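You operate a simulated robot arm through the tools that you are given. There is no shell and no other tool. Be economical: measure what you need, move in short steps, check, and stop when the job is done.

The job below is to be done with a simulated two-armed robot. You get a single attempt, and the scene is never put back.

## Task
Fit the green sensor from drawer two to the pad in the fixture.
Fine: drawer shut, lever back again; the sensors on the board stay. Set down upright: sensor.

It is judged by the outcome, as a careful person would: the job done as asked, and still so three seconds after it is handed in. It fails if anything else is knocked over, pushed out of place, dropped, spilled or broken.

## Robot
Two 7-joint arms with fingered hands on one trunk, on a base that drives. Base frame: it is fixed to the floor where the robot stands at the start and does not move with it; the origin is under the middle of the robot, x ahead of it, y to its left, z up. Lengths are in mm, angles in degrees, forces in N, time in s.
The left shoulder is at the start at [40, 104, 1134], the right one opposite. With the tool pointing down near the work surface each hand reaches from about 100 to 540 mm from the robot's upright axis, wherever it stands, measured 20 degrees to its own side. Places, roughly: number two parts drawer [600, -100, 700]; pocket of the carrier [600, -200, 900]; sensor lever [600, -300, 1000]. Payload 2.4 kg a hand.
The tool frame of a hand sits at the grasp point between the pads (the TCP): z along the fingers, y along the line on which they close. The tips reach 17 mm beyond it. The gripper opens to 88 mm. The gripper's body begins 47 mm behind the TCP. The gripper is a hand of 2 fingers: y runs from the thumb to the fingers, the wrist lies at [0, 0, -165] in the tool frame, and closing takes about 1.5 s.
Orientation is that of the tool frame in the base frame, as [roll, pitch, yaw] about the fixed x, y, z axes, in that order (R = Rz(yaw) Ry(pitch) Rx(roll)). With the fingers straight down and closing along the base's y, the tool's x points along the base's -x, its y along +y and its z along -z.

## Interface
- The arms move only by the tool move_arm. It takes "left_plan", "right_plan" or both (then of equal length, played together; a hand with none holds still); each is a list of rows, each a list of 2 entries, a list of its own where there are three numbers: the shift along the base's x, y, z in mm, then the turn, a rotation vector about the base's x, y, z in degrees. In form: [[[tx, ty, tz], [wx, wy, wz]], ...]. A call has 1 to 20 rows; each row shifts and turns the commanded pose from where the row before left it. "left_claw" and "right_claw" are, for a hand that has rows, the gripper command, from -1 (shut) to 1 (fully open), values between in proportion, set as the call begins (left out, the last holds). Each row takes 0.2 s and may step no farther than 50 mm and 8.6 degrees from the row before; otherwise, or with a gripper value out of range, the whole call is refused. A pose out of reach is approached as far as the arm can. The call stops where the force on the tool passes 60 N (or 10 N more than at its start, if that is more) or the arm is blocked; 0.2 s more then pass. The fingers move at their own pace (about 153 mm/s each) and stop on an object; they squeeze with about 25 N. The grip force told is the motor's: it shows also when the fingers shut on nothing. Time passes only in rows, and 0.2 s behind the last, so rows that do not move let the fingers close. The reply holds the time, the measured pose of the TCP, the force on the tool along the base axes, the opening and the grip force, in the units named above and with some noise, with the torque about the TCP (base axes, N m) and any sound that the robot's microphone picked up.
- Cameras (640 x 400 px; columns grow to the right, rows downward): "scene" is now at [115.4, 6.5, 1072.1]; the picture's right is [0.17, -0.99, -0.00], its down [-0.08, -0.01, -1.00] and it looks along [0.98, 0.17, -0.08] (base axes); focal length 214 px, centre (320, 200). "left" rides on the left gripper at [-50, 3, -64] in its tool frame; the picture's right is [-0.06, -1.00, 0.00], its down [0.78, -0.05, -0.62] and it looks along [0.62, -0.04, 0.79] (tool axes); focal length 275 px, centre (320, 200). "right" rides on the right gripper at [50, 3, -63] in its tool frame; the picture's right is [-0.06, 1.00, 0.00], its down [-0.78, -0.05, -0.62] and it looks along [-0.62, -0.04, 0.79] (tool axes); focal length 275 px, centre (320, 200). There is no depth. A picture from a camera that has moved, and an enlarged one, comes with that camera's place and axes in the base frame and with its lens. The place of the scene camera against the robot may be out by one fixed shift of up to 18 mm in any direction.
- capture(camera): a new picture of that camera. No time passes.
- move_column(by): slides the trunk up (or, below 0, down) by that many mm; the arms and the scene camera ride with it, the base frame stays. It gives what a move gives, with no picture.
- drive_base(legs): drives the robot by 1 to 6 legs, each [ahead, left, turn to the left] in mm, mm and degrees, along the robot's own axes; the way and the turn of a leg run together, so that a leg with both is an arc; at most 1500 mm and 180 degrees a leg. The arms and the cameras ride along, it lands a little off, and it stops where it bumps. It gives what a move gives.
- finger_targets(finger1, thumb_bend, hand): sets how far each is bent, from 0 (flat) to 1 (curled in); at 0.3 the hand is open as for a grip, at 0.7 the pads meet at the TCP. One left out holds its place. A second passes; each finger stops where it meets its share of the squeeze, and holds until it gets a number again. A gripper value or a shape takes the hand back. It gives what a move gives, with no picture; readings hold the bend of each and the force on the fingers (four entries, about 0 where the hand has none), thumb and palm.
- preshape(shape, hand): the hand has 2 fingers and takes this shape, open, in about a second: jaw (thumb against the fingers, like two jaws); tri (thumb and two fingers); tip (a fingertip pinch); poke (one finger out to press); point (the index stretched); flat (the hand flat); cup (the hand cupped); fist (a fist). The gripper value then closes the fingers along that shape, each until it touches; the sizes above hold for jaw. It gives what a move gives, with no picture.
- turn_head(pan, tilt): turns the head with the scene camera to pan (to the left, within 60 degrees either way) and tilt (down, from -29 to 69), counted from straight ahead of the robot. It gives what a move gives.
- zoom(camera, box): a new picture of the part [left, top, right, bottom] of that camera's present view, enlarged. No time passes.
- finish_job(): hands the job in; it is judged then, once.

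Work in short steps. Places have to be worked out from the pictures, the camera data and where the tool is seen: move nearer, look again, correct. Check each grasp and each placing, and mend what went wrong. You have 120 turns and 92 pictures in all, those below and enlarged ones among them. Open the grippers and draw the arms clear of the work before you hand the job in, unless the task says otherwise; then end with one line.

The tools are called after "Emit:" as name(argument=value, ...) on one line, values as JSON. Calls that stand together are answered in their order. move_arm: Moves the arms, as the interface text tells. Its arguments: {"type":"object","properties":{"left_plan":{"type":"array"},"left_claw":{"type":"number"},"right_plan":{"type":"array"},"right_claw":{"type":"number"}},"required":[]} The other tools are called the same way: move_column (by) slides the trunk up or down; preshape (shape, hand) gives the hand a shape; finger_targets (finger1, thumb_bend, hand) moves the fingers one by one; drive_base (legs) drives the base; turn_head (pan, tilt) turns the head that bears the scene camera; capture (camera) takes a picture; zoom (camera, box) takes an enlarged picture of a part of a camera's view; finish_job () hands the job in.

At the start:

```text
time: 0.0
left_tcp_pos: [354.3, 34.5, 1324.2]
left_tool_rot: [180.0, 0.0, 180.0]
left_contact_force: [-0.2, 0.1, -0.2]
left_wrist_torque: [-0.02, -0.05, -0.02]
left_grip_width: 88.0
left_finger_force: 0.1
left_shape: jaw
left_bend: [0.3, 0.3]
left_finger forces: [0.0, 0.0, 0.0, 0.0, 0.1, 0.0]
right_tcp_pos: [338.9, -298.3, 1294.8]
right_tool_rot: [180.0, -0.1, -179.9]
right_contact_force: [-0.1, -0.7, -0.7]
right_wrist_torque: [0.03, 0.04, 0.04]
right_grip_width: 87.9
right_finger_force: 0.0
right_shape: jaw
right_bend: [0.3, 0.3]
right_finger forces: [0.0, 0.0, 0.1, 0.1, 0.0, 0.0]
trunk travel left (down, up): [-364.0, 486.0]
robot x, y, heading: [0.1, -0.2, 0.0]
head pan, tilt: [9.6, 4.5]
```

scene: 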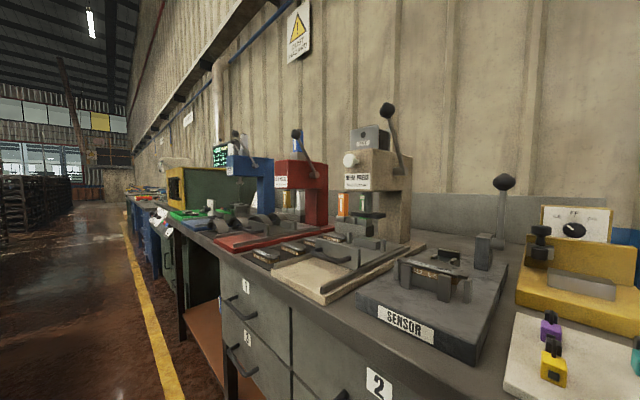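
right: 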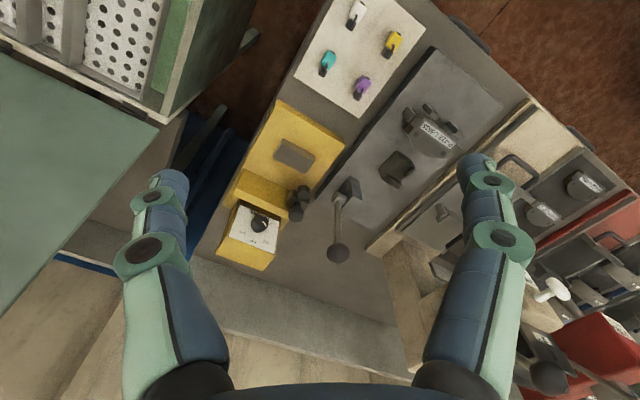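
left: 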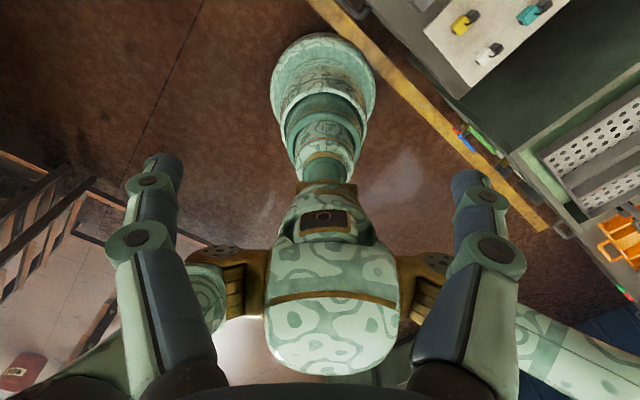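

I see a bench running askew to the robot, with a SENSOR fixture and a drawer labelled 2 under it. I turn the head to look right and down.

Emit:
turn_head(pan=-25, tilt=30)

Emit:
capture(camera="scene")

```text
time: 1.0
left_tcp_pos: [355.2, 34.5, 1323.0]
left_tool_rot: [-180.0, 0.0, -180.0]
left_contact_force: [-0.1, -0.2, -0.3]
left_wrist_torque: [-0.05, 0.0, 0.0]
left_grip_width: 88.0
left_finger_force: 0.1
left_shape: jaw
left_bend: [0.3, 0.3]
left_finger forces: [0.1, 0.0, 0.0, 0.0, 0.0, 0.0]
right_tcp_pos: [338.6, -300.2, 1293.8]
right_tool_rot: [180.0, 0.0, 179.9]
right_contact_force: [0.3, 0.5, -0.4]
right_wrist_torque: [-0.01, 0.02, -0.02]
right_grip_width: 88.0
right_finger_force: 0.0
right_shape: jaw
right_bend: [0.3, 0.3]
right_finger forces: [0.0, 0.1, 0.1, 0.0, 0.0, 0.0]
trunk travel left (down, up): [-364.0, 486.0]
robot x, y, heading: [-0.8, 1.1, -0.1]
head pan, tilt: [-25.0, 30.0]
```

```text
88 pictures are left
camera scene: at [107.0, -46.9, 1031.0], right [-0.42, -0.91, 0.0], down [-0.45, 0.21, -0.87], along [0.79, -0.37, -0.5], focal length 214 px, centre (320, 200)
```

scene: 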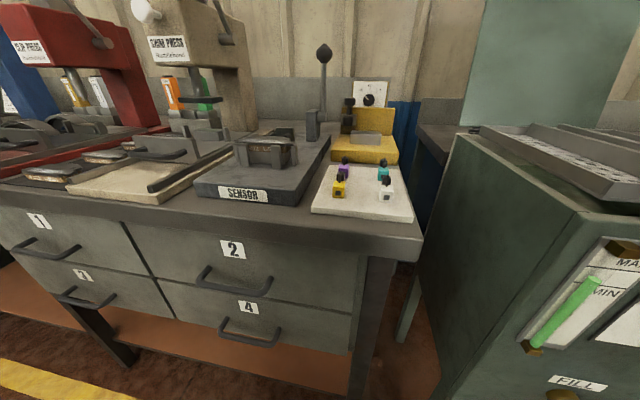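

The bench is angled to the robot by roughly 35–40°. I zoom in on the fixture, sensor board and drawer for detail.

Emit:
zoom(camera="scene", box=[180, 30, 420, 230])

Emit:
zoom(camera="scene", box=[100, 190, 400, 380])

Emit:
zoom(camera="right", box=[280, 20, 520, 280])

```text
2.00 times, centred on (300, 130) of scene
camera zoom: at [107.0, -46.9, 1031.0], right [-0.42, -0.91, 0.0], down [-0.45, 0.21, -0.87], along [0.79, -0.37, -0.5], focal length 429 px, centre (360, 340)
```

zoom: 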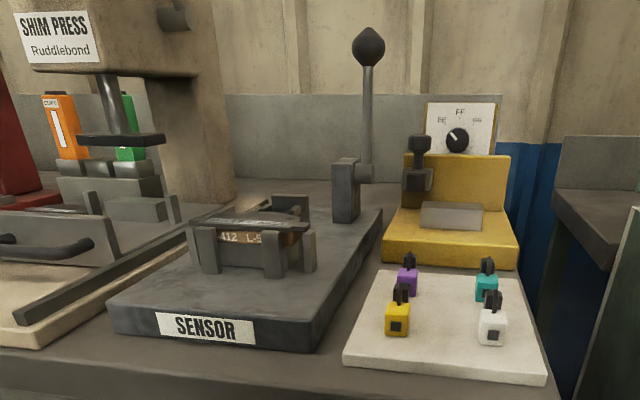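

```text
2.11 times, centred on (250, 285) of scene
camera zoom: at [107.0, -46.9, 1031.0], right [-0.42, -0.91, 0.0], down [-0.45, 0.21, -0.87], along [0.79, -0.37, -0.5], focal length 452 px, centre (467, 21)
```

zoom: 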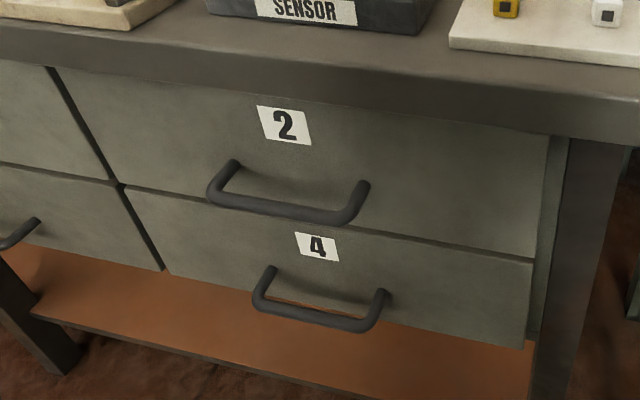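

```text
1.54 times, centred on (400, 150) of right
camera zoom: at [289.8, -297.1, 1357.2], right [0.06, 1.0, 0.0], down [0.78, -0.05, 0.62], along [0.62, -0.04, -0.79], focal length 424 px, centre (197, 277)
```

zoom: 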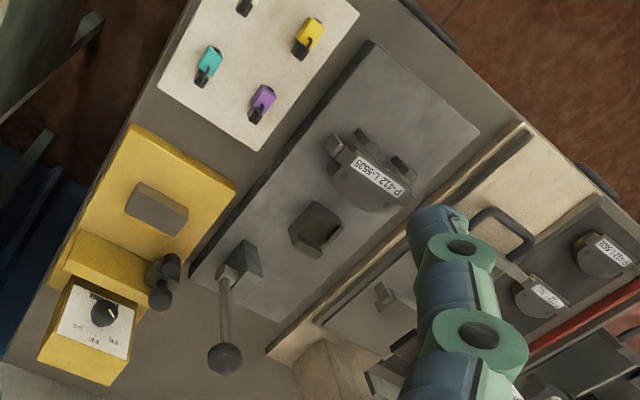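

The bench direction works out to about 53.5° in the base frame, with the front edge about 338 mm from my axis. I turn the robot to face the bench squarely, and then re-measure.

Emit:
drive_base(legs=[[0, 0, -36.5]])

Emit:
turn_head(pan=0, tilt=40)

Emit:
capture(camera="scene")

Emit:
capture(camera="right")

```text
time: 3.1
left_tcp_pos: [305.9, -183.0, 1323.4]
left_tool_rot: [180.0, 0.0, 143.6]
left_contact_force: [0.1, -0.1, 0.1]
left_wrist_torque: [0.01, -0.02, 0.02]
left_grip_width: 87.7
left_finger_force: 0.1
left_shape: jaw
left_bend: [0.3, 0.3]
left_finger forces: [0.0, 0.0, 0.1, 0.0, 0.0, 0.0]
right_tcp_pos: [94.9, -442.5, 1294.2]
right_tool_rot: [-179.9, 0.0, 143.6]
right_contact_force: [0.1, -0.2, 0.3]
right_wrist_torque: [0.0, 0.0, 0.02]
right_grip_width: 87.8
right_finger_force: 0.0
right_shape: jaw
right_bend: [0.3, 0.3]
right_finger forces: [0.1, 0.0, 0.1, 0.1, 0.0, 0.0]
trunk travel left (down, up): [-364.0, 486.0]
robot x, y, heading: [-0.1, 0.1, -36.5]
head pan, tilt: [-25.0, 30.0]
```

```text
time: 4.0
left_tcp_pos: [307.2, -183.4, 1322.6]
left_tool_rot: [179.9, 0.0, 143.7]
left_contact_force: [0.5, 0.5, 0.1]
left_wrist_torque: [0.01, 0.02, -0.01]
left_grip_width: 88.0
left_finger_force: 0.1
left_shape: jaw
left_bend: [0.3, 0.3]
left_finger forces: [0.0, 0.0, 0.1, 0.0, 0.0, 0.0]
right_tcp_pos: [94.8, -441.8, 1293.8]
right_tool_rot: [179.9, 0.0, 143.6]
right_contact_force: [0.4, -0.1, 1.1]
right_wrist_torque: [0.02, -0.05, 0.0]
right_grip_width: 88.1
right_finger_force: 0.1
right_shape: jaw
right_bend: [0.3, 0.3]
right_finger forces: [0.1, 0.0, 0.0, 0.0, 0.1, 0.0]
trunk travel left (down, up): [-364.0, 486.0]
robot x, y, heading: [-0.4, -1.1, -36.4]
head pan, tilt: [0.0, 40.0]
```

```text
84 pictures are left
camera scene: at [87.2, -77.8, 1015.7], right [-0.59, -0.8, 0.0], down [-0.52, 0.38, -0.77], along [0.62, -0.46, -0.64], focal length 214 px, centre (320, 200)
```

scene: 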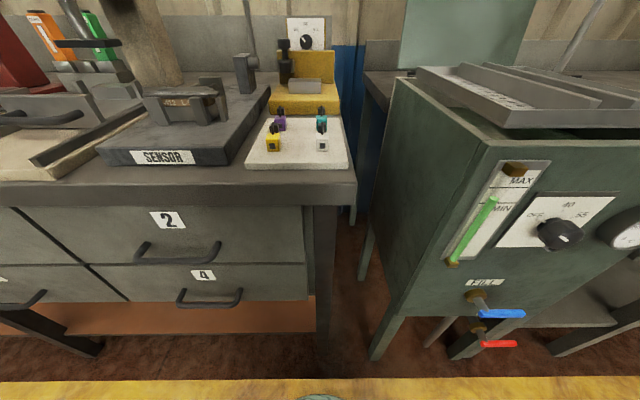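

```text
83 pictures are left
camera right: at [57.1, -410.7, 1357.2], right [0.64, 0.77, 0.0], down [0.6, -0.5, 0.62], along [0.47, -0.4, -0.79], focal length 275 px, centre (320, 200)
```

right: 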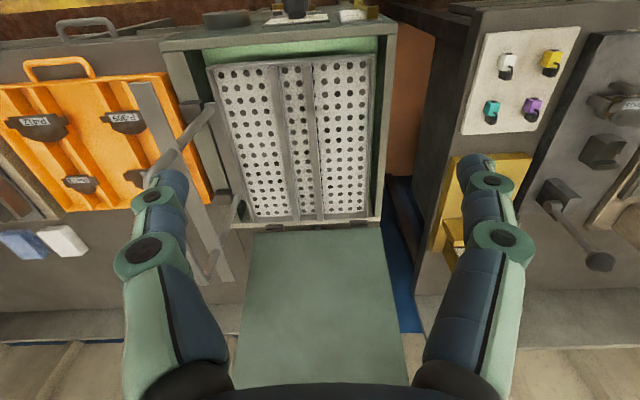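

Bench now is square to me. I shift 300 mm to the left so drawer and fixture lie to the right hand's side, and look again.

Emit:
drive_base(legs=[[0, 320, 0]])

Emit:
capture(camera="scene")

Emit:
capture(camera="right")

```text
time: 6.2
left_tcp_pos: [496.6, 75.8, 1323.1]
left_tool_rot: [-180.0, 0.1, 143.4]
left_contact_force: [0.3, 0.6, 0.0]
left_wrist_torque: [0.01, -0.03, -0.01]
left_grip_width: 87.8
left_finger_force: 0.0
left_shape: jaw
left_bend: [0.3, 0.3]
left_finger forces: [0.0, 0.0, 0.0, 0.0, 0.0, 0.0]
right_tcp_pos: [284.5, -182.6, 1294.2]
right_tool_rot: [-180.0, -0.1, 143.4]
right_contact_force: [-0.5, 0.4, -0.1]
right_wrist_torque: [-0.02, 0.01, 0.01]
right_grip_width: 87.7
right_finger_force: 0.1
right_shape: jaw
right_bend: [0.3, 0.3]
right_finger forces: [0.0, 0.1, 0.0, 0.0, 0.0, 0.0]
trunk travel left (down, up): [-364.0, 486.0]
robot x, y, heading: [192.5, 258.5, -36.5]
head pan, tilt: [0.0, 40.0]
```

```text
82 pictures are left
camera scene: at [278.9, 181.1, 1015.6], right [-0.6, -0.8, 0.0], down [-0.52, 0.38, -0.77], along [0.61, -0.46, -0.64], focal length 214 px, centre (320, 200)
```

scene: 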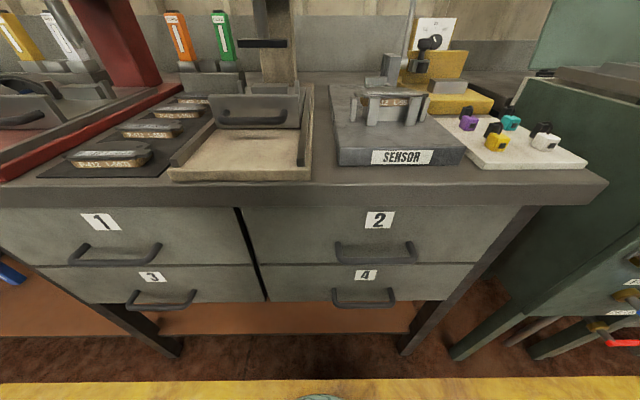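

```text
81 pictures are left
camera right: at [247.9, -151.6, 1357.4], right [0.64, 0.76, 0.0], down [0.6, -0.51, 0.62], along [0.47, -0.4, -0.79], focal length 275 px, centre (320, 200)
```

right: 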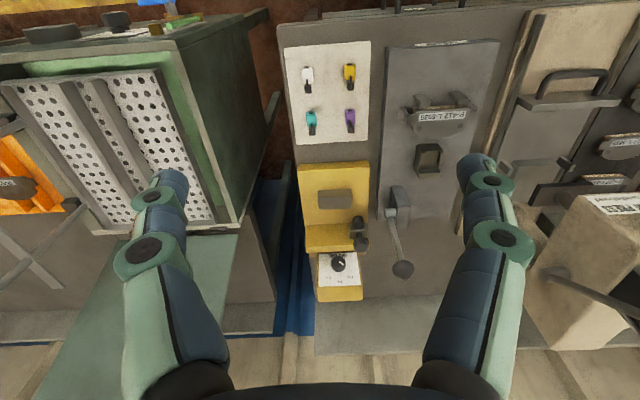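

Estimates in bench axes (n into the bench, e to its left): handle 2 ≈ n 300, e 230, z 752; pad n 473; carrier n 564, e 211; lever knob n 662, e 133, z 1071. I bring the right hand back and down to look closely at the handle.

Emit:
move_arm(right_plan=[[[1.75, 41.9, 0], [0, 0, 0]], [[1.75, 41.9, 0], [0, 0, 0]], [[1.75, 41.9, 0], [0, 0, 0]], [[1.75, 41.9, 0], [0, 0, 0]], [[1.75, 41.9, 0], [0, 0, 0]], [[1.75, 41.9, 0], [0, 0, 0]], [[0, 0, -45], [0, 0, 0]], [[0, 0, -45], [0, 0, 0]], [[0, 0, -45], [0, 0, 0]], [[0, 0, -45], [0, 0, 0]], [[0, 0, -45], [0, 0, 0]], [[0, 0, -45], [0, 0, 0]], [[0, 0, -45], [0, 0, 0]], [[0, 0, -45], [0, 0, 0]], [[0, 0, -45], [0, 0, 0]]])

Emit:
capture(camera="right")

Emit:
capture(camera="scene")

```text
time: 9.4
left_tcp_pos: [497.0, 74.4, 1323.4]
left_tool_rot: [-180.0, 0.1, 143.4]
left_contact_force: [-0.4, 0.4, -0.1]
left_wrist_torque: [0.01, 0.0, -0.02]
left_grip_width: 87.6
left_finger_force: 0.0
left_shape: jaw
left_bend: [0.3, 0.3]
left_finger forces: [0.1, 0.0, 0.0, 0.0, 0.0, 0.0]
right_tcp_pos: [363.0, 76.8, 949.7]
right_tool_rot: [180.0, 0.0, 143.3]
right_contact_force: [0.1, 0.4, 0.9]
right_wrist_torque: [0.05, 0.01, -0.02]
right_grip_width: 88.1
right_finger_force: 0.0
right_shape: jaw
right_bend: [0.3, 0.3]
right_finger forces: [0.1, 0.0, 0.0, 0.0, 0.0, 0.1]
right hand out of reach, approached as far as the arm can: row 1, 11, 12, 13, 14, 15
trunk travel left (down, up): [-364.0, 486.0]
robot x, y, heading: [196.4, 260.8, -36.7]
head pan, tilt: [0.0, 40.0]
```

```text
80 pictures are left
camera right: at [325.8, 106.6, 1013.8], right [0.64, 0.76, 0.0], down [0.6, -0.51, 0.62], along [0.47, -0.4, -0.79], focal length 275 px, centre (320, 200)
```

right: 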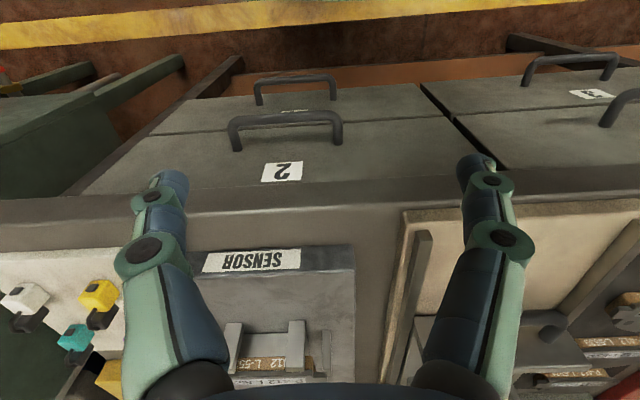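

```text
79 pictures are left
camera scene: at [278.4, 181.0, 1015.7], right [-0.6, -0.8, 0.0], down [-0.52, 0.38, -0.77], along [0.62, -0.46, -0.64], focal length 214 px, centre (320, 200)
```

scene: 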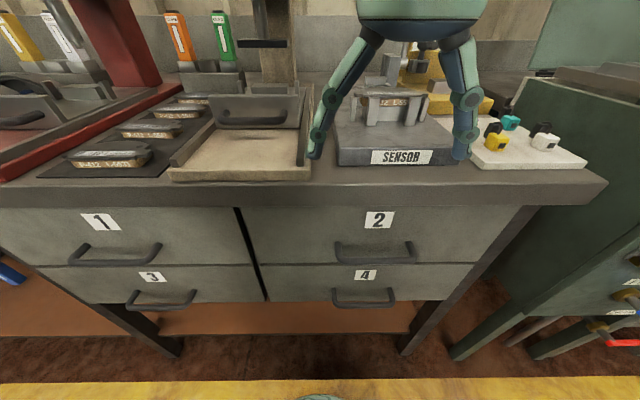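

Triangulated: handle bar centre about n 302, e 234, z 748, drawer front n≈331, so I'll grip the bar with the fingers pointing forward. I first back away 220 mm, then yaw the hand by −90°.

Emit:
drive_base(legs=[[-220, 0, 0]])

Emit:
move_arm(right_plan=[[[0, 0, 0], [0, 0, -8.2]], [[0, 0, 0], [0, 0, -8.2]], [[0, 0, 0], [0, 0, -8.2]], [[0, 0, 0], [0, 0, -8.2]], [[0, 0, 0], [0, 0, -8.2]], [[0, 0, 0], [0, 0, -8.2]], [[0, 0, 0], [0, 0, -8.2]], [[0, 0, 0], [0, 0, -8.2]], [[0, 0, 0], [0, 0, -8.2]], [[0, 0, 0], [0, 0, -8.2]], [[0, 0, 0], [0, 0, -8]]], right_claw=0)

```text
time: 11.0
left_tcp_pos: [320.8, 205.0, 1322.6]
left_tool_rot: [180.0, 0.1, 143.3]
left_contact_force: [1.2, 0.1, 0.2]
left_wrist_torque: [0.0, 0.0, 0.02]
left_grip_width: 88.0
left_finger_force: 0.1
left_shape: jaw
left_bend: [0.3, 0.3]
left_finger forces: [0.0, 0.1, 0.1, 0.1, 0.1, 0.1]
right_tcp_pos: [187.8, 205.8, 950.6]
right_tool_rot: [180.0, 0.0, 143.3]
right_contact_force: [0.4, -0.1, -0.3]
right_wrist_torque: [0.01, 0.01, -0.01]
right_grip_width: 88.0
right_finger_force: 0.1
right_shape: jaw
right_bend: [0.3, 0.3]
right_finger forces: [0.0, 0.0, 0.0, 0.0, 0.0, 0.1]
trunk travel left (down, up): [-364.0, 486.0]
robot x, y, heading: [14.4, 389.2, -36.5]
head pan, tilt: [0.0, 40.0]
```

```text
time: 13.4
left_tcp_pos: [321.5, 204.4, 1323.1]
left_tool_rot: [180.0, 0.0, 143.3]
left_contact_force: [0.7, 0.0, 0.1]
left_wrist_torque: [0.02, 0.0, -0.03]
left_grip_width: 88.1
left_finger_force: 0.1
left_shape: jaw
left_bend: [0.3, 0.3]
left_finger forces: [0.0, 0.0, 0.0, 0.0, 0.1, 0.1]
right_tcp_pos: [200.7, 217.0, 958.3]
right_tool_rot: [179.5, 0.2, 124.0]
right_contact_force: [-0.4, -0.2, 0.1]
right_wrist_torque: [-0.02, -0.02, 0.0]
right_grip_width: 44.7
right_finger_force: 0.2
right_shape: jaw
right_bend: [0.72, 0.7]
right_finger forces: [0.0, 0.0, 0.0, 0.1, 0.0, 0.0]
right hand out of reach, approached as far as the arm can: row 1, 2, 3, 4, 5, 6, 7, 8, 9, 10, 11
trunk travel left (down, up): [-364.0, 486.0]
robot x, y, heading: [15.0, 390.4, -36.7]
head pan, tilt: [0.0, 40.0]
```

The yaw only partly followed as the pose is at the edge of reach. I move the hand forward and right, where it has more room, and see what pose it takes.

Emit:
move_arm(right_plan=[[[26.2, -45.0, 0], [0, 0, 0]], [[26.2, -39.0, 0], [0, 0, 0]], [[26.2, -39.0, 0], [0, 0, 0]], [[0, 0, 0], [0, 0, 0]], [[0, 0, 0], [0, 0, 0]], [[0, 0, 0], [0, 0, 0]], [[0, 0, 0], [0, 0, 0]]])

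```text
refused: row 1 steps farther than a row can; nothing moved
```

Emit:
move_arm(right_plan=[[[26.2, -39.0, 0], [0, 0, 0]], [[26.2, -39.0, 0], [0, 0, 0]], [[26.2, -39.0, 0], [0, 0, 0]], [[0, 0, 0], [0, 0, 0]], [[0, 0, 0], [0, 0, 0]], [[0, 0, 0], [0, 0, 0]]])

```text
time: 14.8
left_tcp_pos: [322.5, 205.2, 1323.4]
left_tool_rot: [-179.9, 0.0, 143.4]
left_contact_force: [0.9, -0.7, -0.4]
left_wrist_torque: [-0.02, 0.03, -0.01]
left_grip_width: 87.8
left_finger_force: 0.1
left_shape: jaw
left_bend: [0.3, 0.3]
left_finger forces: [0.1, 0.0, 0.0, 0.0, 0.0, 0.0]
right_tcp_pos: [288.3, 109.2, 974.3]
right_tool_rot: [179.5, 0.3, 124.3]
right_contact_force: [-0.1, 0.1, -0.5]
right_wrist_torque: [-0.01, -0.02, 0.0]
right_grip_width: 44.4
right_finger_force: 0.1
right_shape: jaw
right_bend: [0.72, 0.7]
right_finger forces: [0.0, 0.0, 0.1, 0.1, 0.0, 0.0]
right hand out of reach, approached as far as the arm can: row 1
trunk travel left (down, up): [-364.0, 486.0]
robot x, y, heading: [17.0, 388.9, -36.7]
head pan, tilt: [0.0, 40.0]
```

Commands carry on from the reached pose. Now I finish the yaw (about −71°) here.

Emit:
move_arm(right_plan=[[[0, 0, 0], [0, 0, -8]], [[0, 0, 0], [0, 0, -8]], [[0, 0, 0], [0, 0, -8]], [[0, 0, 0], [0, 0, -8]], [[0, 0, 0], [0, 0, -8]], [[0, 0, 0], [0, 0, -8]], [[0, 0, 0], [0, 0, -8]], [[0, 0, 0], [0, 0, -8]], [[0, 0, 0], [0, 0, -7]]])

```text
time: 16.8
left_tcp_pos: [322.0, 205.6, 1322.9]
left_tool_rot: [-180.0, 0.0, 143.3]
left_contact_force: [-0.2, -0.7, 0.1]
left_wrist_torque: [-0.02, -0.01, -0.01]
left_grip_width: 88.2
left_finger_force: 0.1
left_shape: jaw
left_bend: [0.3, 0.3]
left_finger forces: [0.0, 0.0, 0.1, 0.0, 0.0, 0.1]
right_tcp_pos: [398.9, -25.4, 1029.7]
right_tool_rot: [179.4, 0.2, 68.5]
right_contact_force: [0.1, -1.1, 1.0]
right_wrist_torque: [-0.01, 0.02, 0.01]
right_grip_width: 44.6
right_finger_force: 0.1
right_shape: jaw
right_bend: [0.72, 0.7]
right_finger forces: [0.0, 0.1, 0.1, 0.0, 0.0, 0.0]
right hand out of reach, approached as far as the arm can: row 2, 3, 4, 5, 6, 7, 8, 9
trunk travel left (down, up): [-364.0, 486.0]
robot x, y, heading: [15.7, 389.2, -36.5]
head pan, tilt: [0.0, 40.0]
```

That direction hits a wrist limit and drags the hand. I turn it back the other way, and retract a bit meanwhile.

Emit:
move_arm(right_plan=[[[-20, 15, 0], [0, 0, 8]], [[-20, 15, 0], [0, 0, 8]], [[-20, 15, 0], [0, 0, 8]], [[-20, 15, 0], [0, 0, 8]], [[-20, 15, 0], [0, 0, 8]], [[0, 0, 0], [0, 0, 8]], [[0, 0, 0], [0, 0, 8]], [[0, 0, 0], [0, 0, 8]], [[0, 0, 0], [0, 0, 8]], [[0, 0, 0], [0, 0, 3]]])

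Emit:
move_arm(right_plan=[[[0, 0, 0], [0, 0, 8]], [[0, 0, 0], [0, 0, 8]], [[0, 0, 0], [0, 0, 8]], [[0, 0, 0], [0, 0, 8]], [[0, 0, 0], [0, 0, 8]]])

```text
time: 19.0
left_tcp_pos: [321.4, 205.1, 1324.1]
left_tool_rot: [179.9, 0.0, 143.3]
left_contact_force: [0.2, 0.5, -0.3]
left_wrist_torque: [0.02, 0.01, 0.0]
left_grip_width: 87.8
left_finger_force: 0.0
left_shape: jaw
left_bend: [0.3, 0.3]
left_finger forces: [0.0, 0.0, 0.0, 0.0, 0.0, 0.1]
right_tcp_pos: [361.3, 15.4, 1049.9]
right_tool_rot: [179.4, 0.2, 143.8]
right_contact_force: [-0.2, -0.2, 0.4]
right_wrist_torque: [0.02, 0.01, 0.01]
right_grip_width: 44.5
right_finger_force: 0.0
right_shape: jaw
right_bend: [0.73, 0.7]
right_finger forces: [0.0, 0.0, 0.0, 0.0, 0.0, 0.0]
right hand out of reach, approached as far as the arm can: row 1, 2, 3, 4
trunk travel left (down, up): [-364.0, 486.0]
robot x, y, heading: [18.0, 389.5, -36.6]
head pan, tilt: [0.0, 40.0]
```

```text
time: 20.2
left_tcp_pos: [320.0, 205.4, 1323.0]
left_tool_rot: [-180.0, 0.0, 143.3]
left_contact_force: [-0.1, 0.7, 0.0]
left_wrist_torque: [-0.01, 0.01, 0.0]
left_grip_width: 88.0
left_finger_force: 0.2
left_shape: jaw
left_bend: [0.3, 0.3]
left_finger forces: [0.0, 0.0, 0.1, 0.1, 0.0, 0.0]
right_tcp_pos: [360.1, 14.6, 1049.7]
right_tool_rot: [179.4, 0.2, -176.1]
right_contact_force: [-0.2, -0.7, -0.4]
right_wrist_torque: [-0.02, 0.0, 0.02]
right_grip_width: 44.3
right_finger_force: 0.0
right_shape: jaw
right_bend: [0.73, 0.7]
right_finger forces: [0.0, 0.0, 0.1, 0.1, 0.0, 0.1]
trunk travel left (down, up): [-364.0, 486.0]
robot x, y, heading: [14.7, 390.6, -36.8]
head pan, tilt: [0.0, 40.0]
```

This direction is free. I continue the remaining 50°.

Emit:
move_arm(right_plan=[[[0, 0, 0], [0, 0, 8.3]], [[0, 0, 0], [0, 0, 8.3]], [[0, 0, 0], [0, 0, 8.3]], [[0, 0, 0], [0, 0, 8.3]], [[0, 0, 0], [0, 0, 8.3]], [[0, 0, 0], [0, 0, 8.1]]])

```text
time: 21.6
left_tcp_pos: [321.5, 205.6, 1322.1]
left_tool_rot: [179.9, 0.0, 143.3]
left_contact_force: [-0.3, 0.2, 0.0]
left_wrist_torque: [0.0, 0.0, -0.01]
left_grip_width: 88.0
left_finger_force: 0.0
left_shape: jaw
left_bend: [0.3, 0.3]
left_finger forces: [0.0, 0.0, 0.0, 0.1, 0.1, 0.0]
right_tcp_pos: [361.1, 15.5, 1050.1]
right_tool_rot: [179.4, 0.2, -126.7]
right_contact_force: [-1.0, 0.5, 0.4]
right_wrist_torque: [0.01, 0.01, -0.02]
right_grip_width: 44.2
right_finger_force: 0.0
right_shape: jaw
right_bend: [0.73, 0.7]
right_finger forces: [0.0, 0.1, 0.0, 0.0, 0.1, 0.1]
trunk travel left (down, up): [-364.0, 486.0]
robot x, y, heading: [18.6, 386.8, -36.8]
head pan, tilt: [0.0, 40.0]
```

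Now pitch the fingers forward by 65°, drawing back a bit to stay clear.

Emit:
move_arm(right_plan=[[[-7.2, 5.4, 0], [-4.63, -6.26, 0]], [[-7.2, 5.4, 0], [-4.63, -6.26, 0]], [[-7.2, 5.4, 0], [-4.63, -6.26, 0]], [[-7.2, 5.4, 0], [-4.63, -6.26, 0]], [[-7.2, 5.4, 0], [-4.63, -6.26, 0]], [[-7.2, 5.4, 0], [-4.63, -6.26, 0]], [[-7.2, 5.4, 0], [-4.63, -6.26, 0]], [[-7.2, 5.4, 0], [-4.63, -6.26, 0]]])

```text
time: 23.4
left_tcp_pos: [321.1, 205.7, 1322.9]
left_tool_rot: [-179.9, -0.1, 143.3]
left_contact_force: [0.7, 0.4, -0.3]
left_wrist_torque: [0.0, 0.01, 0.0]
left_grip_width: 88.2
left_finger_force: 0.0
left_shape: jaw
left_bend: [0.3, 0.3]
left_finger forces: [0.0, 0.0, 0.0, 0.0, 0.0, 0.0]
right_tcp_pos: [303.4, 58.6, 1048.9]
right_tool_rot: [-118.1, 0.4, -126.4]
right_contact_force: [-0.9, 0.9, -0.3]
right_wrist_torque: [0.0, 0.04, -0.01]
right_grip_width: 44.3
right_finger_force: 0.0
right_shape: jaw
right_bend: [0.73, 0.7]
right_finger forces: [0.0, 0.0, 0.1, 0.0, 0.0, 0.0]
trunk travel left (down, up): [-364.0, 486.0]
robot x, y, heading: [18.0, 388.7, -36.8]
head pan, tilt: [0.0, 40.0]
```

The hand follows well. I lower it in front of the handle at n≈210, staying about 90 mm short of the bar.

Emit:
move_arm(right_plan=[[[0, 0, -43], [0, 0, 0]], [[0, 0, -43], [0, 0, 0]], [[0, 0, -43], [0, 0, 0]], [[0, 0, -43], [0, 0, 0]], [[0, 0, -43], [0, 0, 0]], [[0, 0, -43], [0, 0, 0]], [[0, 0, -43], [0, 0, 0]]])

Emit:
capture(camera="right")

Emit:
capture(camera="scene")

```text
time: 25.0
left_tcp_pos: [321.7, 205.6, 1323.2]
left_tool_rot: [-180.0, 0.0, 143.3]
left_contact_force: [1.4, -0.5, 0.5]
left_wrist_torque: [-0.02, 0.01, 0.0]
left_grip_width: 88.1
left_finger_force: 0.1
left_shape: jaw
left_bend: [0.3, 0.3]
left_finger forces: [0.0, 0.1, 0.1, 0.0, 0.1, 0.0]
right_tcp_pos: [367.2, 124.7, 807.5]
right_tool_rot: [-118.6, 0.2, -126.8]
right_contact_force: [0.2, -0.1, 0.2]
right_wrist_torque: [0.02, -0.01, 0.01]
right_grip_width: 44.4
right_finger_force: 0.1
right_shape: jaw
right_bend: [0.73, 0.7]
right_finger forces: [0.0, 0.0, 0.1, 0.0, 0.0, 0.0]
right hand out of reach, approached as far as the arm can: row 3, 4, 5, 6, 7
trunk travel left (down, up): [-364.0, 486.0]
robot x, y, heading: [14.6, 391.3, -36.4]
head pan, tilt: [0.0, 40.0]
```

```text
78 pictures are left
camera right: at [290.9, 118.7, 835.6], right [-0.34, 0.34, -0.88], down [0.05, 0.94, 0.34], along [0.94, 0.07, -0.34], focal length 275 px, centre (320, 200)
```

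right: 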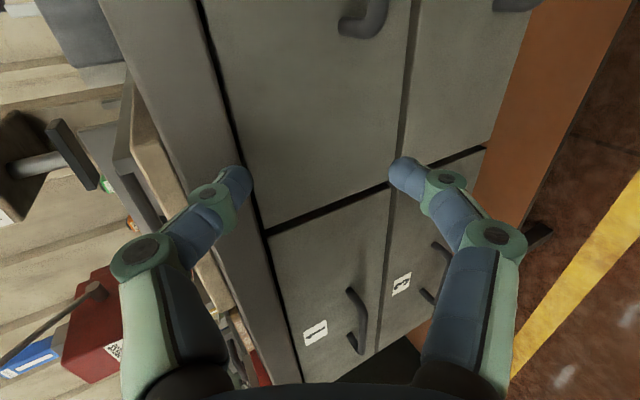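

```text
77 pictures are left
camera scene: at [103.0, 311.3, 1015.6], right [-0.6, -0.8, 0.0], down [-0.52, 0.38, -0.77], along [0.61, -0.46, -0.64], focal length 214 px, centre (320, 200)
```

scene: 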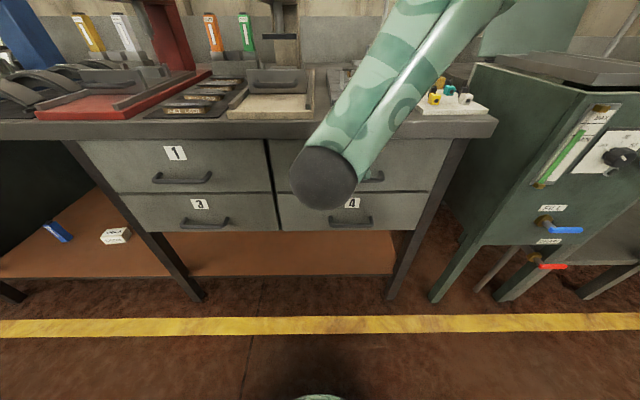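

The arm hits its limits that low, so I raise the hand back and will lower the trunk instead.

Emit:
move_arm(right_plan=[[[-9.5, -12, 38], [0, 0, 0]], [[-9.5, -12, 38], [0, 0, 0]], [[-9.5, -12, 38], [0, 0, 0]], [[-9.5, -12, 38], [0, 0, 0]], [[-9.5, -12, 38], [0, 0, 0]], [[-9.5, -12, 40], [0, 0, 0]]])

Emit:
move_column(by=-300)

Emit:
capture(camera="right")

Emit:
capture(camera="scene")

```text
time: 26.4
left_tcp_pos: [321.2, 204.8, 1323.7]
left_tool_rot: [-180.0, 0.0, 143.3]
left_contact_force: [-0.2, 0.3, 0.0]
left_wrist_torque: [-0.01, 0.0, 0.0]
left_grip_width: 87.9
left_finger_force: 0.0
left_shape: jaw
left_bend: [0.3, 0.3]
left_finger forces: [0.1, 0.0, 0.0, 0.1, 0.0, 0.1]
right_tcp_pos: [310.8, 50.3, 1039.6]
right_tool_rot: [-118.4, 0.3, -126.4]
right_contact_force: [0.9, -0.9, -0.7]
right_wrist_torque: [-0.02, 0.04, 0.0]
right_grip_width: 44.4
right_finger_force: 0.0
right_shape: jaw
right_bend: [0.73, 0.7]
right_finger forces: [0.0, 0.0, 0.1, 0.0, 0.0, 0.1]
trunk travel left (down, up): [-364.0, 486.0]
robot x, y, heading: [12.6, 390.2, -36.8]
head pan, tilt: [0.0, 40.0]
```

```text
time: 29.4
left_tcp_pos: [320.6, 205.9, 1023.1]
left_tool_rot: [180.0, 0.0, 143.3]
left_contact_force: [-0.3, -0.5, 0.0]
left_wrist_torque: [0.01, -0.01, 0.0]
left_grip_width: 88.0
left_finger_force: 0.0
left_shape: jaw
left_bend: [0.3, 0.3]
left_finger forces: [0.0, 0.1, 0.0, 0.0, 0.1, 0.0]
right_tcp_pos: [313.7, 49.6, 719.6]
right_tool_rot: [-120.9, 0.3, -126.4]
right_contact_force: [-0.6, -0.5, 0.7]
right_wrist_torque: [0.0, -0.01, -0.01]
right_grip_width: 44.0
right_finger_force: 0.0
right_shape: jaw
right_bend: [0.73, 0.7]
right_finger forces: [0.1, 0.0, 0.0, 0.0, 0.0, 0.0]
trunk travel left (down, up): [-64.0, 786.0]
robot x, y, heading: [17.2, 388.7, -36.8]
head pan, tilt: [0.0, 40.0]
```

```text
76 pictures are left
camera right: at [239.2, 42.1, 749.3], right [-0.37, 0.36, -0.86], down [0.06, 0.93, 0.36], along [0.93, 0.09, -0.37], focal length 275 px, centre (320, 200)
```

right: 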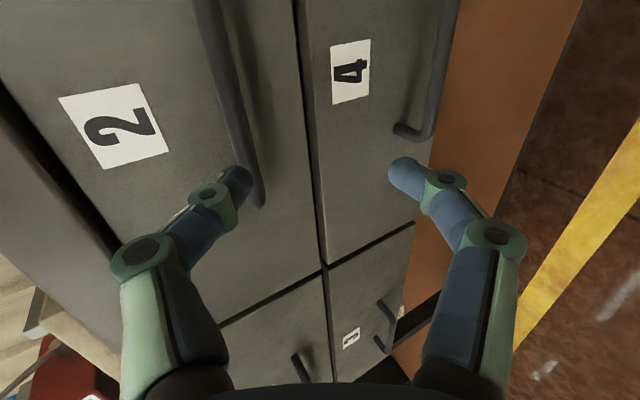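

```text
75 pictures are left
camera scene: at [113.7, 303.3, 718.5], right [-0.6, -0.8, 0.0], down [-0.52, 0.38, -0.77], along [0.61, -0.46, -0.64], focal length 214 px, centre (320, 200)
```

scene: 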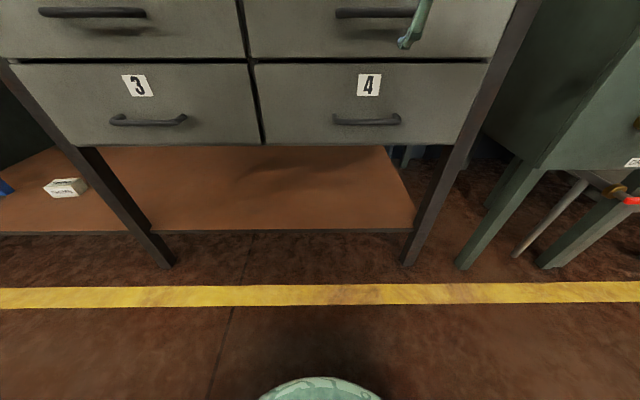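

With the two wrist-camera views the bar is at n≈313, z≈720, e 180–287; the TCP is already at z 720, e 227. I level the fingers by ~11° and advance 60 mm, then check.

Emit:
move_arm(right_plan=[[[0, 0, 0], [-3.3, -4.4, 0]], [[0, 0, 0], [-3.3, -4.4, 0]], [[24.1, -17.9, 0], [0, 0, 0]], [[24.1, -17.9, 0], [0, 0, 0]], [[0, 0, 0], [0, 0, 0]]])

Emit:
capture(camera="right")

```text
time: 30.6
left_tcp_pos: [320.9, 205.3, 1022.4]
left_tool_rot: [-179.9, -0.1, 143.3]
left_contact_force: [0.5, -0.8, 0.4]
left_wrist_torque: [-0.01, 0.01, -0.02]
left_grip_width: 87.9
left_finger_force: 0.0
left_shape: jaw
left_bend: [0.3, 0.3]
left_finger forces: [0.1, 0.0, 0.1, 0.0, 0.1, 0.0]
right_tcp_pos: [370.8, 27.5, 716.7]
right_tool_rot: [-112.5, 1.1, -124.7]
right_contact_force: [-0.4, -0.6, -0.6]
right_wrist_torque: [0.04, 0.02, 0.0]
right_grip_width: 44.5
right_finger_force: 0.1
right_shape: jaw
right_bend: [0.73, 0.7]
right_finger forces: [0.0, 0.1, 0.1, 0.0, 0.1, 0.0]
right hand out of reach, approached as far as the arm can: row 1, 2
trunk travel left (down, up): [-64.0, 786.0]
robot x, y, heading: [18.2, 385.5, -36.5]
head pan, tilt: [0.0, 40.0]
```

```text
74 pictures are left
camera right: at [294.5, 20.1, 737.4], right [-0.27, 0.28, -0.92], down [-0.01, 0.95, 0.3], along [0.96, 0.09, -0.25], focal length 275 px, centre (320, 200)
```

right: 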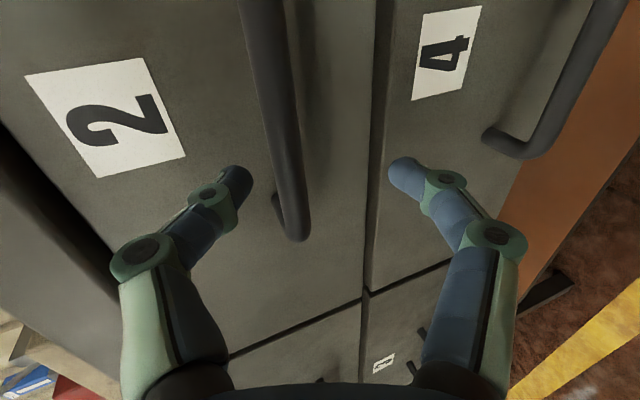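

The bar lies between the finger lines at about the TCP height. I advance 27 mm and close.

Emit:
move_arm(right_plan=[[[11, -8.1, 0], [0, 0, 0]], [[11, -8.1, 0], [0, 0, 0]], [[0, 0, 0], [0, 0, 0]]])

Emit:
capture(camera="right")

```text
time: 31.4
left_tcp_pos: [321.8, 205.3, 1023.4]
left_tool_rot: [180.0, 0.0, 143.4]
left_contact_force: [1.1, 0.1, 0.1]
left_wrist_torque: [-0.01, 0.01, 0.0]
left_grip_width: 87.9
left_finger_force: 0.1
left_shape: jaw
left_bend: [0.3, 0.3]
left_finger forces: [0.1, 0.1, 0.0, 0.0, 0.0, 0.0]
right_tcp_pos: [394.6, 12.4, 717.8]
right_tool_rot: [-112.6, 1.1, -124.7]
right_contact_force: [0.0, -0.3, 0.1]
right_wrist_torque: [0.0, -0.01, 0.01]
right_grip_width: 44.1
right_finger_force: 0.0
right_shape: jaw
right_bend: [0.73, 0.7]
right_finger forces: [0.0, 0.0, 0.0, 0.1, 0.0, 0.0]
trunk travel left (down, up): [-64.0, 786.0]
robot x, y, heading: [14.4, 392.9, -36.9]
head pan, tilt: [0.0, 40.0]
```

```text
73 pictures are left
camera right: at [316.9, 4.8, 737.0], right [-0.27, 0.28, -0.92], down [-0.01, 0.95, 0.3], along [0.96, 0.09, -0.25], focal length 275 px, centre (320, 200)
```

right: 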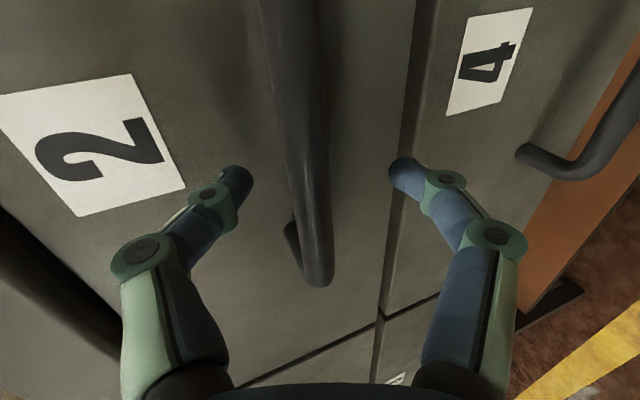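

The bar now crosses the TCP. I close the gripper on it.

Emit:
move_arm(right_plan=[[[0, 0, 0], [0, 0, 0]], [[0, 0, 0], [0, 0, 0]], [[0, 0, 0], [0, 0, 0]], [[0, 0, 0], [0, 0, 0]], [[0, 0, 0], [0, 0, 0]]], right_claw=-1)

```text
time: 32.6
left_tcp_pos: [322.3, 205.3, 1022.2]
left_tool_rot: [180.0, 0.0, 143.3]
left_contact_force: [0.7, 0.3, -0.1]
left_wrist_torque: [-0.01, 0.04, 0.02]
left_grip_width: 88.0
left_finger_force: 0.1
left_shape: jaw
left_bend: [0.3, 0.3]
left_finger forces: [0.0, 0.0, 0.0, 0.0, 0.0, 0.0]
right_tcp_pos: [394.1, 11.4, 715.8]
right_tool_rot: [-112.5, 1.1, -124.7]
right_contact_force: [0.6, -0.6, 0.4]
right_wrist_torque: [-0.04, -0.02, 0.02]
right_grip_width: 0.1
right_finger_force: 25.4
right_shape: jaw
right_bend: [0.61, 0.74]
right_finger forces: [0.4, 0.0, 0.1, 0.0, 0.0, 0.0]
trunk travel left (down, up): [-64.0, 786.0]
robot x, y, heading: [18.1, 389.7, -36.5]
head pan, tilt: [0.0, 40.0]
```

The fingers shut to 0 mm, so they may have missed the bar. I look.

Emit:
capture(camera="right")

```text
72 pictures are left
camera right: at [316.8, 4.9, 737.0], right [-0.27, 0.28, -0.92], down [-0.01, 0.95, 0.3], along [0.96, 0.09, -0.25], focal length 275 px, centre (320, 200)
```

right: 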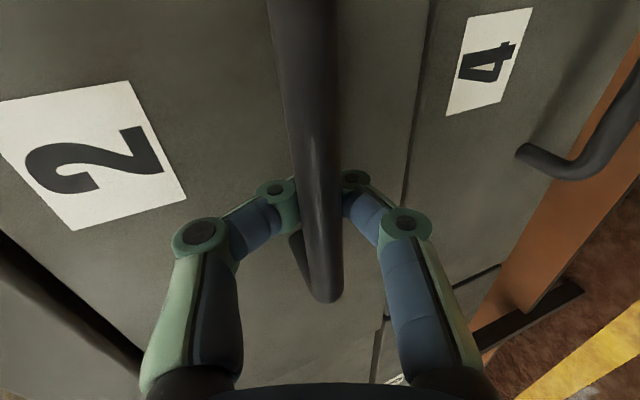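

The fingers have closed around and behind the bar, forming a closed hook. I pull back 60 mm and check.

Emit:
move_arm(right_plan=[[[-16, 12, 0], [0, 0, 0]], [[-16, 12, 0], [0, 0, 0]], [[-16, 12, 0], [0, 0, 0]]])

Emit:
capture(camera="right")

```text
time: 33.4
left_tcp_pos: [322.3, 205.5, 1022.7]
left_tool_rot: [-180.0, 0.0, 143.3]
left_contact_force: [0.0, -0.1, 0.2]
left_wrist_torque: [-0.03, 0.01, 0.02]
left_grip_width: 88.1
left_finger_force: 0.1
left_shape: jaw
left_bend: [0.3, 0.3]
left_finger forces: [0.0, 0.0, 0.0, 0.0, 0.0, 0.1]
right_tcp_pos: [343.4, 48.2, 716.1]
right_tool_rot: [-112.5, 1.2, -124.6]
right_contact_force: [-0.8, -0.5, -1.0]
right_wrist_torque: [-0.03, 0.03, -0.05]
right_grip_width: 0.0
right_finger_force: 24.7
right_shape: jaw
right_bend: [0.61, 0.73]
right_finger forces: [0.8, 0.0, 0.0, 0.0, 0.0, 0.0]
trunk travel left (down, up): [-64.0, 786.0]
robot x, y, heading: [18.2, 391.5, -36.6]
head pan, tilt: [0.0, 40.0]
```

```text
71 pictures are left
camera right: at [266.8, 40.4, 738.0], right [-0.27, 0.28, -0.92], down [-0.01, 0.95, 0.3], along [0.96, 0.09, -0.25], focal length 275 px, centre (320, 200)
```

right: 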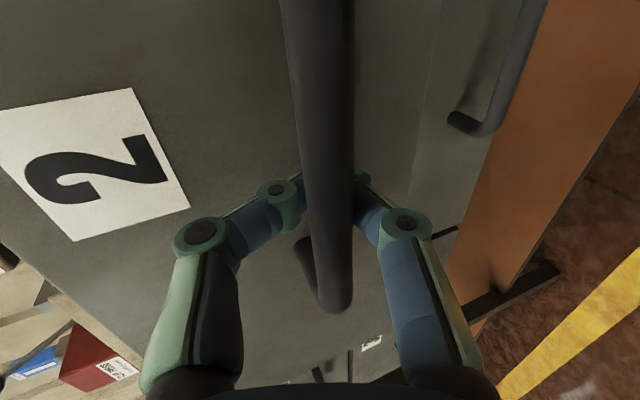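

The drawer is coming out. I pull it another 130 mm by driving straight back, keeping the arm pose.

Emit:
drive_base(legs=[[-130, 0, 0]])

Emit:
move_arm(right_plan=[[[8, -6, 0], [0, 0, 0]], [[0, 0, 0], [0, 0, 0]], [[0, 0, 0], [0, 0, 0]]], right_claw=0.1)

Emit:
capture(camera="right")

```text
time: 34.7
left_tcp_pos: [221.6, 280.6, 1024.0]
left_tool_rot: [-180.0, 0.0, 143.5]
left_contact_force: [-0.5, -0.4, 0.1]
left_wrist_torque: [0.0, -0.01, 0.02]
left_grip_width: 87.9
left_finger_force: 0.1
left_shape: jaw
left_bend: [0.3, 0.3]
left_finger forces: [0.1, 0.0, 0.1, 0.1, 0.1, 0.1]
right_tcp_pos: [243.6, 124.0, 719.7]
right_tool_rot: [-112.5, 1.2, -124.6]
right_contact_force: [-0.5, 0.8, -1.5]
right_wrist_torque: [0.02, -0.04, 0.0]
right_grip_width: 0.2
right_finger_force: 24.5
right_shape: jaw
right_bend: [0.61, 0.73]
right_finger forces: [1.3, 0.0, 0.1, 0.0, 0.0, 0.1]
trunk travel left (down, up): [-64.0, 786.0]
robot x, y, heading: [-85.7, 463.6, -36.8]
head pan, tilt: [0.0, 40.0]
```

```text
time: 35.5
left_tcp_pos: [220.6, 280.7, 1023.4]
left_tool_rot: [179.9, -0.1, 143.5]
left_contact_force: [0.7, -0.3, 0.0]
left_wrist_torque: [-0.03, -0.02, 0.01]
left_grip_width: 87.9
left_finger_force: 0.1
left_shape: jaw
left_bend: [0.3, 0.3]
left_finger forces: [0.0, 0.1, 0.1, 0.0, 0.1, 0.1]
right_tcp_pos: [252.0, 118.1, 718.3]
right_tool_rot: [-112.4, 1.1, -124.6]
right_contact_force: [-0.3, -0.4, -0.1]
right_wrist_torque: [-0.01, -0.02, 0.0]
right_grip_width: 47.7
right_finger_force: 0.1
right_shape: jaw
right_bend: [0.72, 0.7]
right_finger forces: [0.0, 0.0, 0.0, 0.0, 0.1, 0.1]
trunk travel left (down, up): [-64.0, 786.0]
robot x, y, heading: [-88.7, 463.8, -36.6]
head pan, tilt: [0.0, 40.0]
```

```text
70 pictures are left
camera right: at [175.1, 110.1, 738.9], right [-0.27, 0.28, -0.92], down [-0.01, 0.95, 0.3], along [0.96, 0.09, -0.25], focal length 275 px, centre (320, 200)
```

right: 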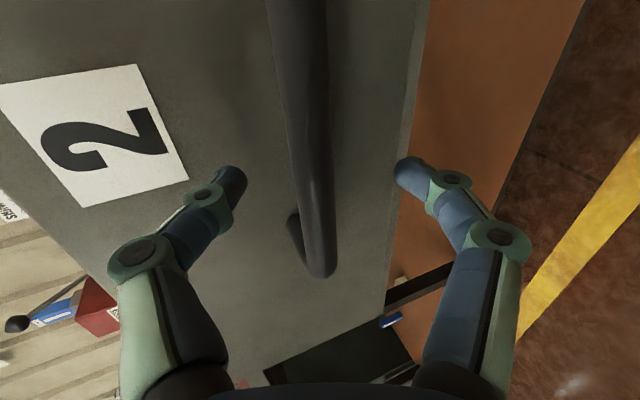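

The hand is open and free of the bar. I withdraw 60 mm, raise the trunk and look into the drawer.

Emit:
move_arm(right_plan=[[[-16, 12, 0], [0, 0, 0]], [[-16, 12, 0], [0, 0, 0]], [[-16, 12, 0], [0, 0, 0]]], right_claw=0.1)

Emit:
move_column(by=350)

Emit:
turn_head(pan=-10, tilt=40)

Emit:
capture(camera="scene")

```text
time: 36.3
left_tcp_pos: [220.8, 281.4, 1023.2]
left_tool_rot: [-179.9, 0.1, 143.4]
left_contact_force: [0.1, -0.3, -0.6]
left_wrist_torque: [-0.01, 0.01, 0.02]
left_grip_width: 87.5
left_finger_force: 0.1
left_shape: jaw
left_bend: [0.3, 0.3]
left_finger forces: [0.0, 0.0, 0.0, 0.0, 0.0, 0.0]
right_tcp_pos: [225.4, 150.2, 713.6]
right_tool_rot: [-112.6, 1.1, -124.4]
right_contact_force: [-0.3, -0.6, -0.9]
right_wrist_torque: [0.04, -0.01, -0.01]
right_grip_width: 47.8
right_finger_force: 0.1
right_shape: jaw
right_bend: [0.72, 0.7]
right_finger forces: [0.0, 0.0, 0.1, 0.0, 0.1, 0.1]
right hand out of reach, approached as far as the arm can: row 2, 3
trunk travel left (down, up): [-64.0, 786.0]
robot x, y, heading: [-86.8, 465.3, -36.4]
head pan, tilt: [0.0, 40.0]
```

```text
time: 39.7
left_tcp_pos: [220.1, 281.3, 1371.7]
left_tool_rot: [179.9, 0.0, 143.5]
left_contact_force: [0.4, 0.7, -0.4]
left_wrist_torque: [0.01, -0.01, -0.01]
left_grip_width: 87.9
left_finger_force: 0.0
left_shape: jaw
left_bend: [0.3, 0.3]
left_finger forces: [0.0, 0.1, 0.0, 0.0, 0.0, 0.0]
right_tcp_pos: [224.8, 150.4, 1062.8]
right_tool_rot: [-112.7, 1.1, -124.5]
right_contact_force: [0.2, 0.6, -0.4]
right_wrist_torque: [-0.02, 0.0, 0.01]
right_grip_width: 48.3
right_finger_force: 0.0
right_shape: jaw
right_bend: [0.72, 0.7]
right_finger forces: [0.0, 0.1, 0.0, 0.0, 0.0, 0.0]
trunk travel left (down, up): [-414.0, 436.0]
robot x, y, heading: [-82.3, 467.5, -36.4]
head pan, tilt: [0.0, 40.0]
```

```text
time: 40.4
left_tcp_pos: [221.1, 280.5, 1372.4]
left_tool_rot: [180.0, -0.1, 143.5]
left_contact_force: [-0.9, -0.2, 0.4]
left_wrist_torque: [-0.01, 0.0, 0.0]
left_grip_width: 87.8
left_finger_force: 0.2
left_shape: jaw
left_bend: [0.3, 0.3]
left_finger forces: [0.1, 0.1, 0.0, 0.1, 0.0, 0.0]
right_tcp_pos: [224.4, 149.3, 1062.3]
right_tool_rot: [-112.5, 1.0, -124.5]
right_contact_force: [0.4, 0.2, -0.4]
right_wrist_torque: [0.02, -0.01, -0.05]
right_grip_width: 48.0
right_finger_force: 0.1
right_shape: jaw
right_bend: [0.72, 0.7]
right_finger forces: [0.1, 0.2, 0.1, 0.1, 0.0, 0.1]
trunk travel left (down, up): [-414.0, 436.0]
robot x, y, heading: [-83.5, 467.6, -36.2]
head pan, tilt: [-10.0, 40.0]
```

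```text
69 pictures are left
camera scene: at [-8.8, 376.3, 1065.9], right [-0.73, -0.69, 0.0], down [-0.44, 0.47, -0.77], along [0.53, -0.56, -0.64], focal length 214 px, centre (320, 200)
```

scene: 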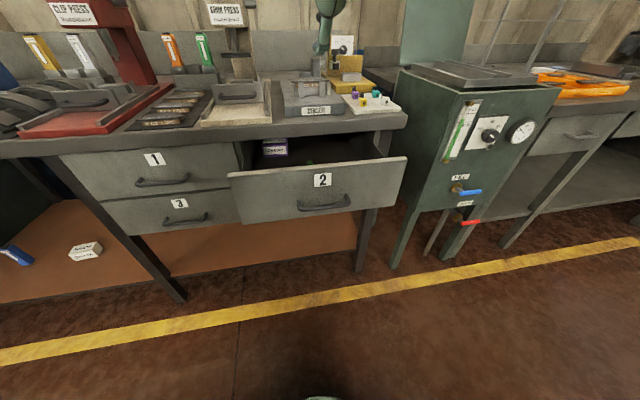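

The drawer stands open with something inside; I zoom in on it.

Emit:
zoom(camera="scene", box=[220, 60, 420, 220])

```text
2.50 times, centred on (320, 140) of scene
camera zoom: at [-8.8, 376.3, 1065.9], right [-0.73, -0.69, 0.0], down [-0.44, 0.47, -0.77], along [0.53, -0.56, -0.64], focal length 536 px, centre (320, 350)
```

zoom: 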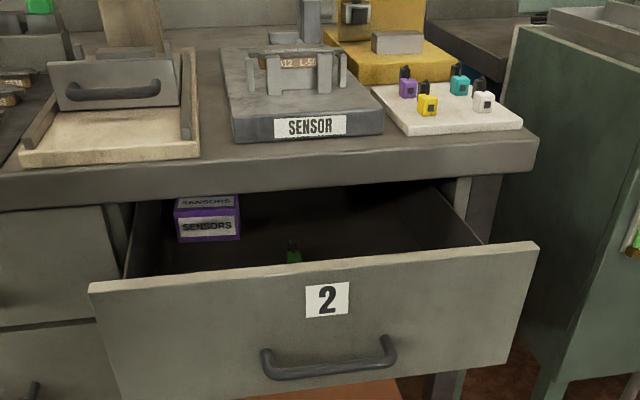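

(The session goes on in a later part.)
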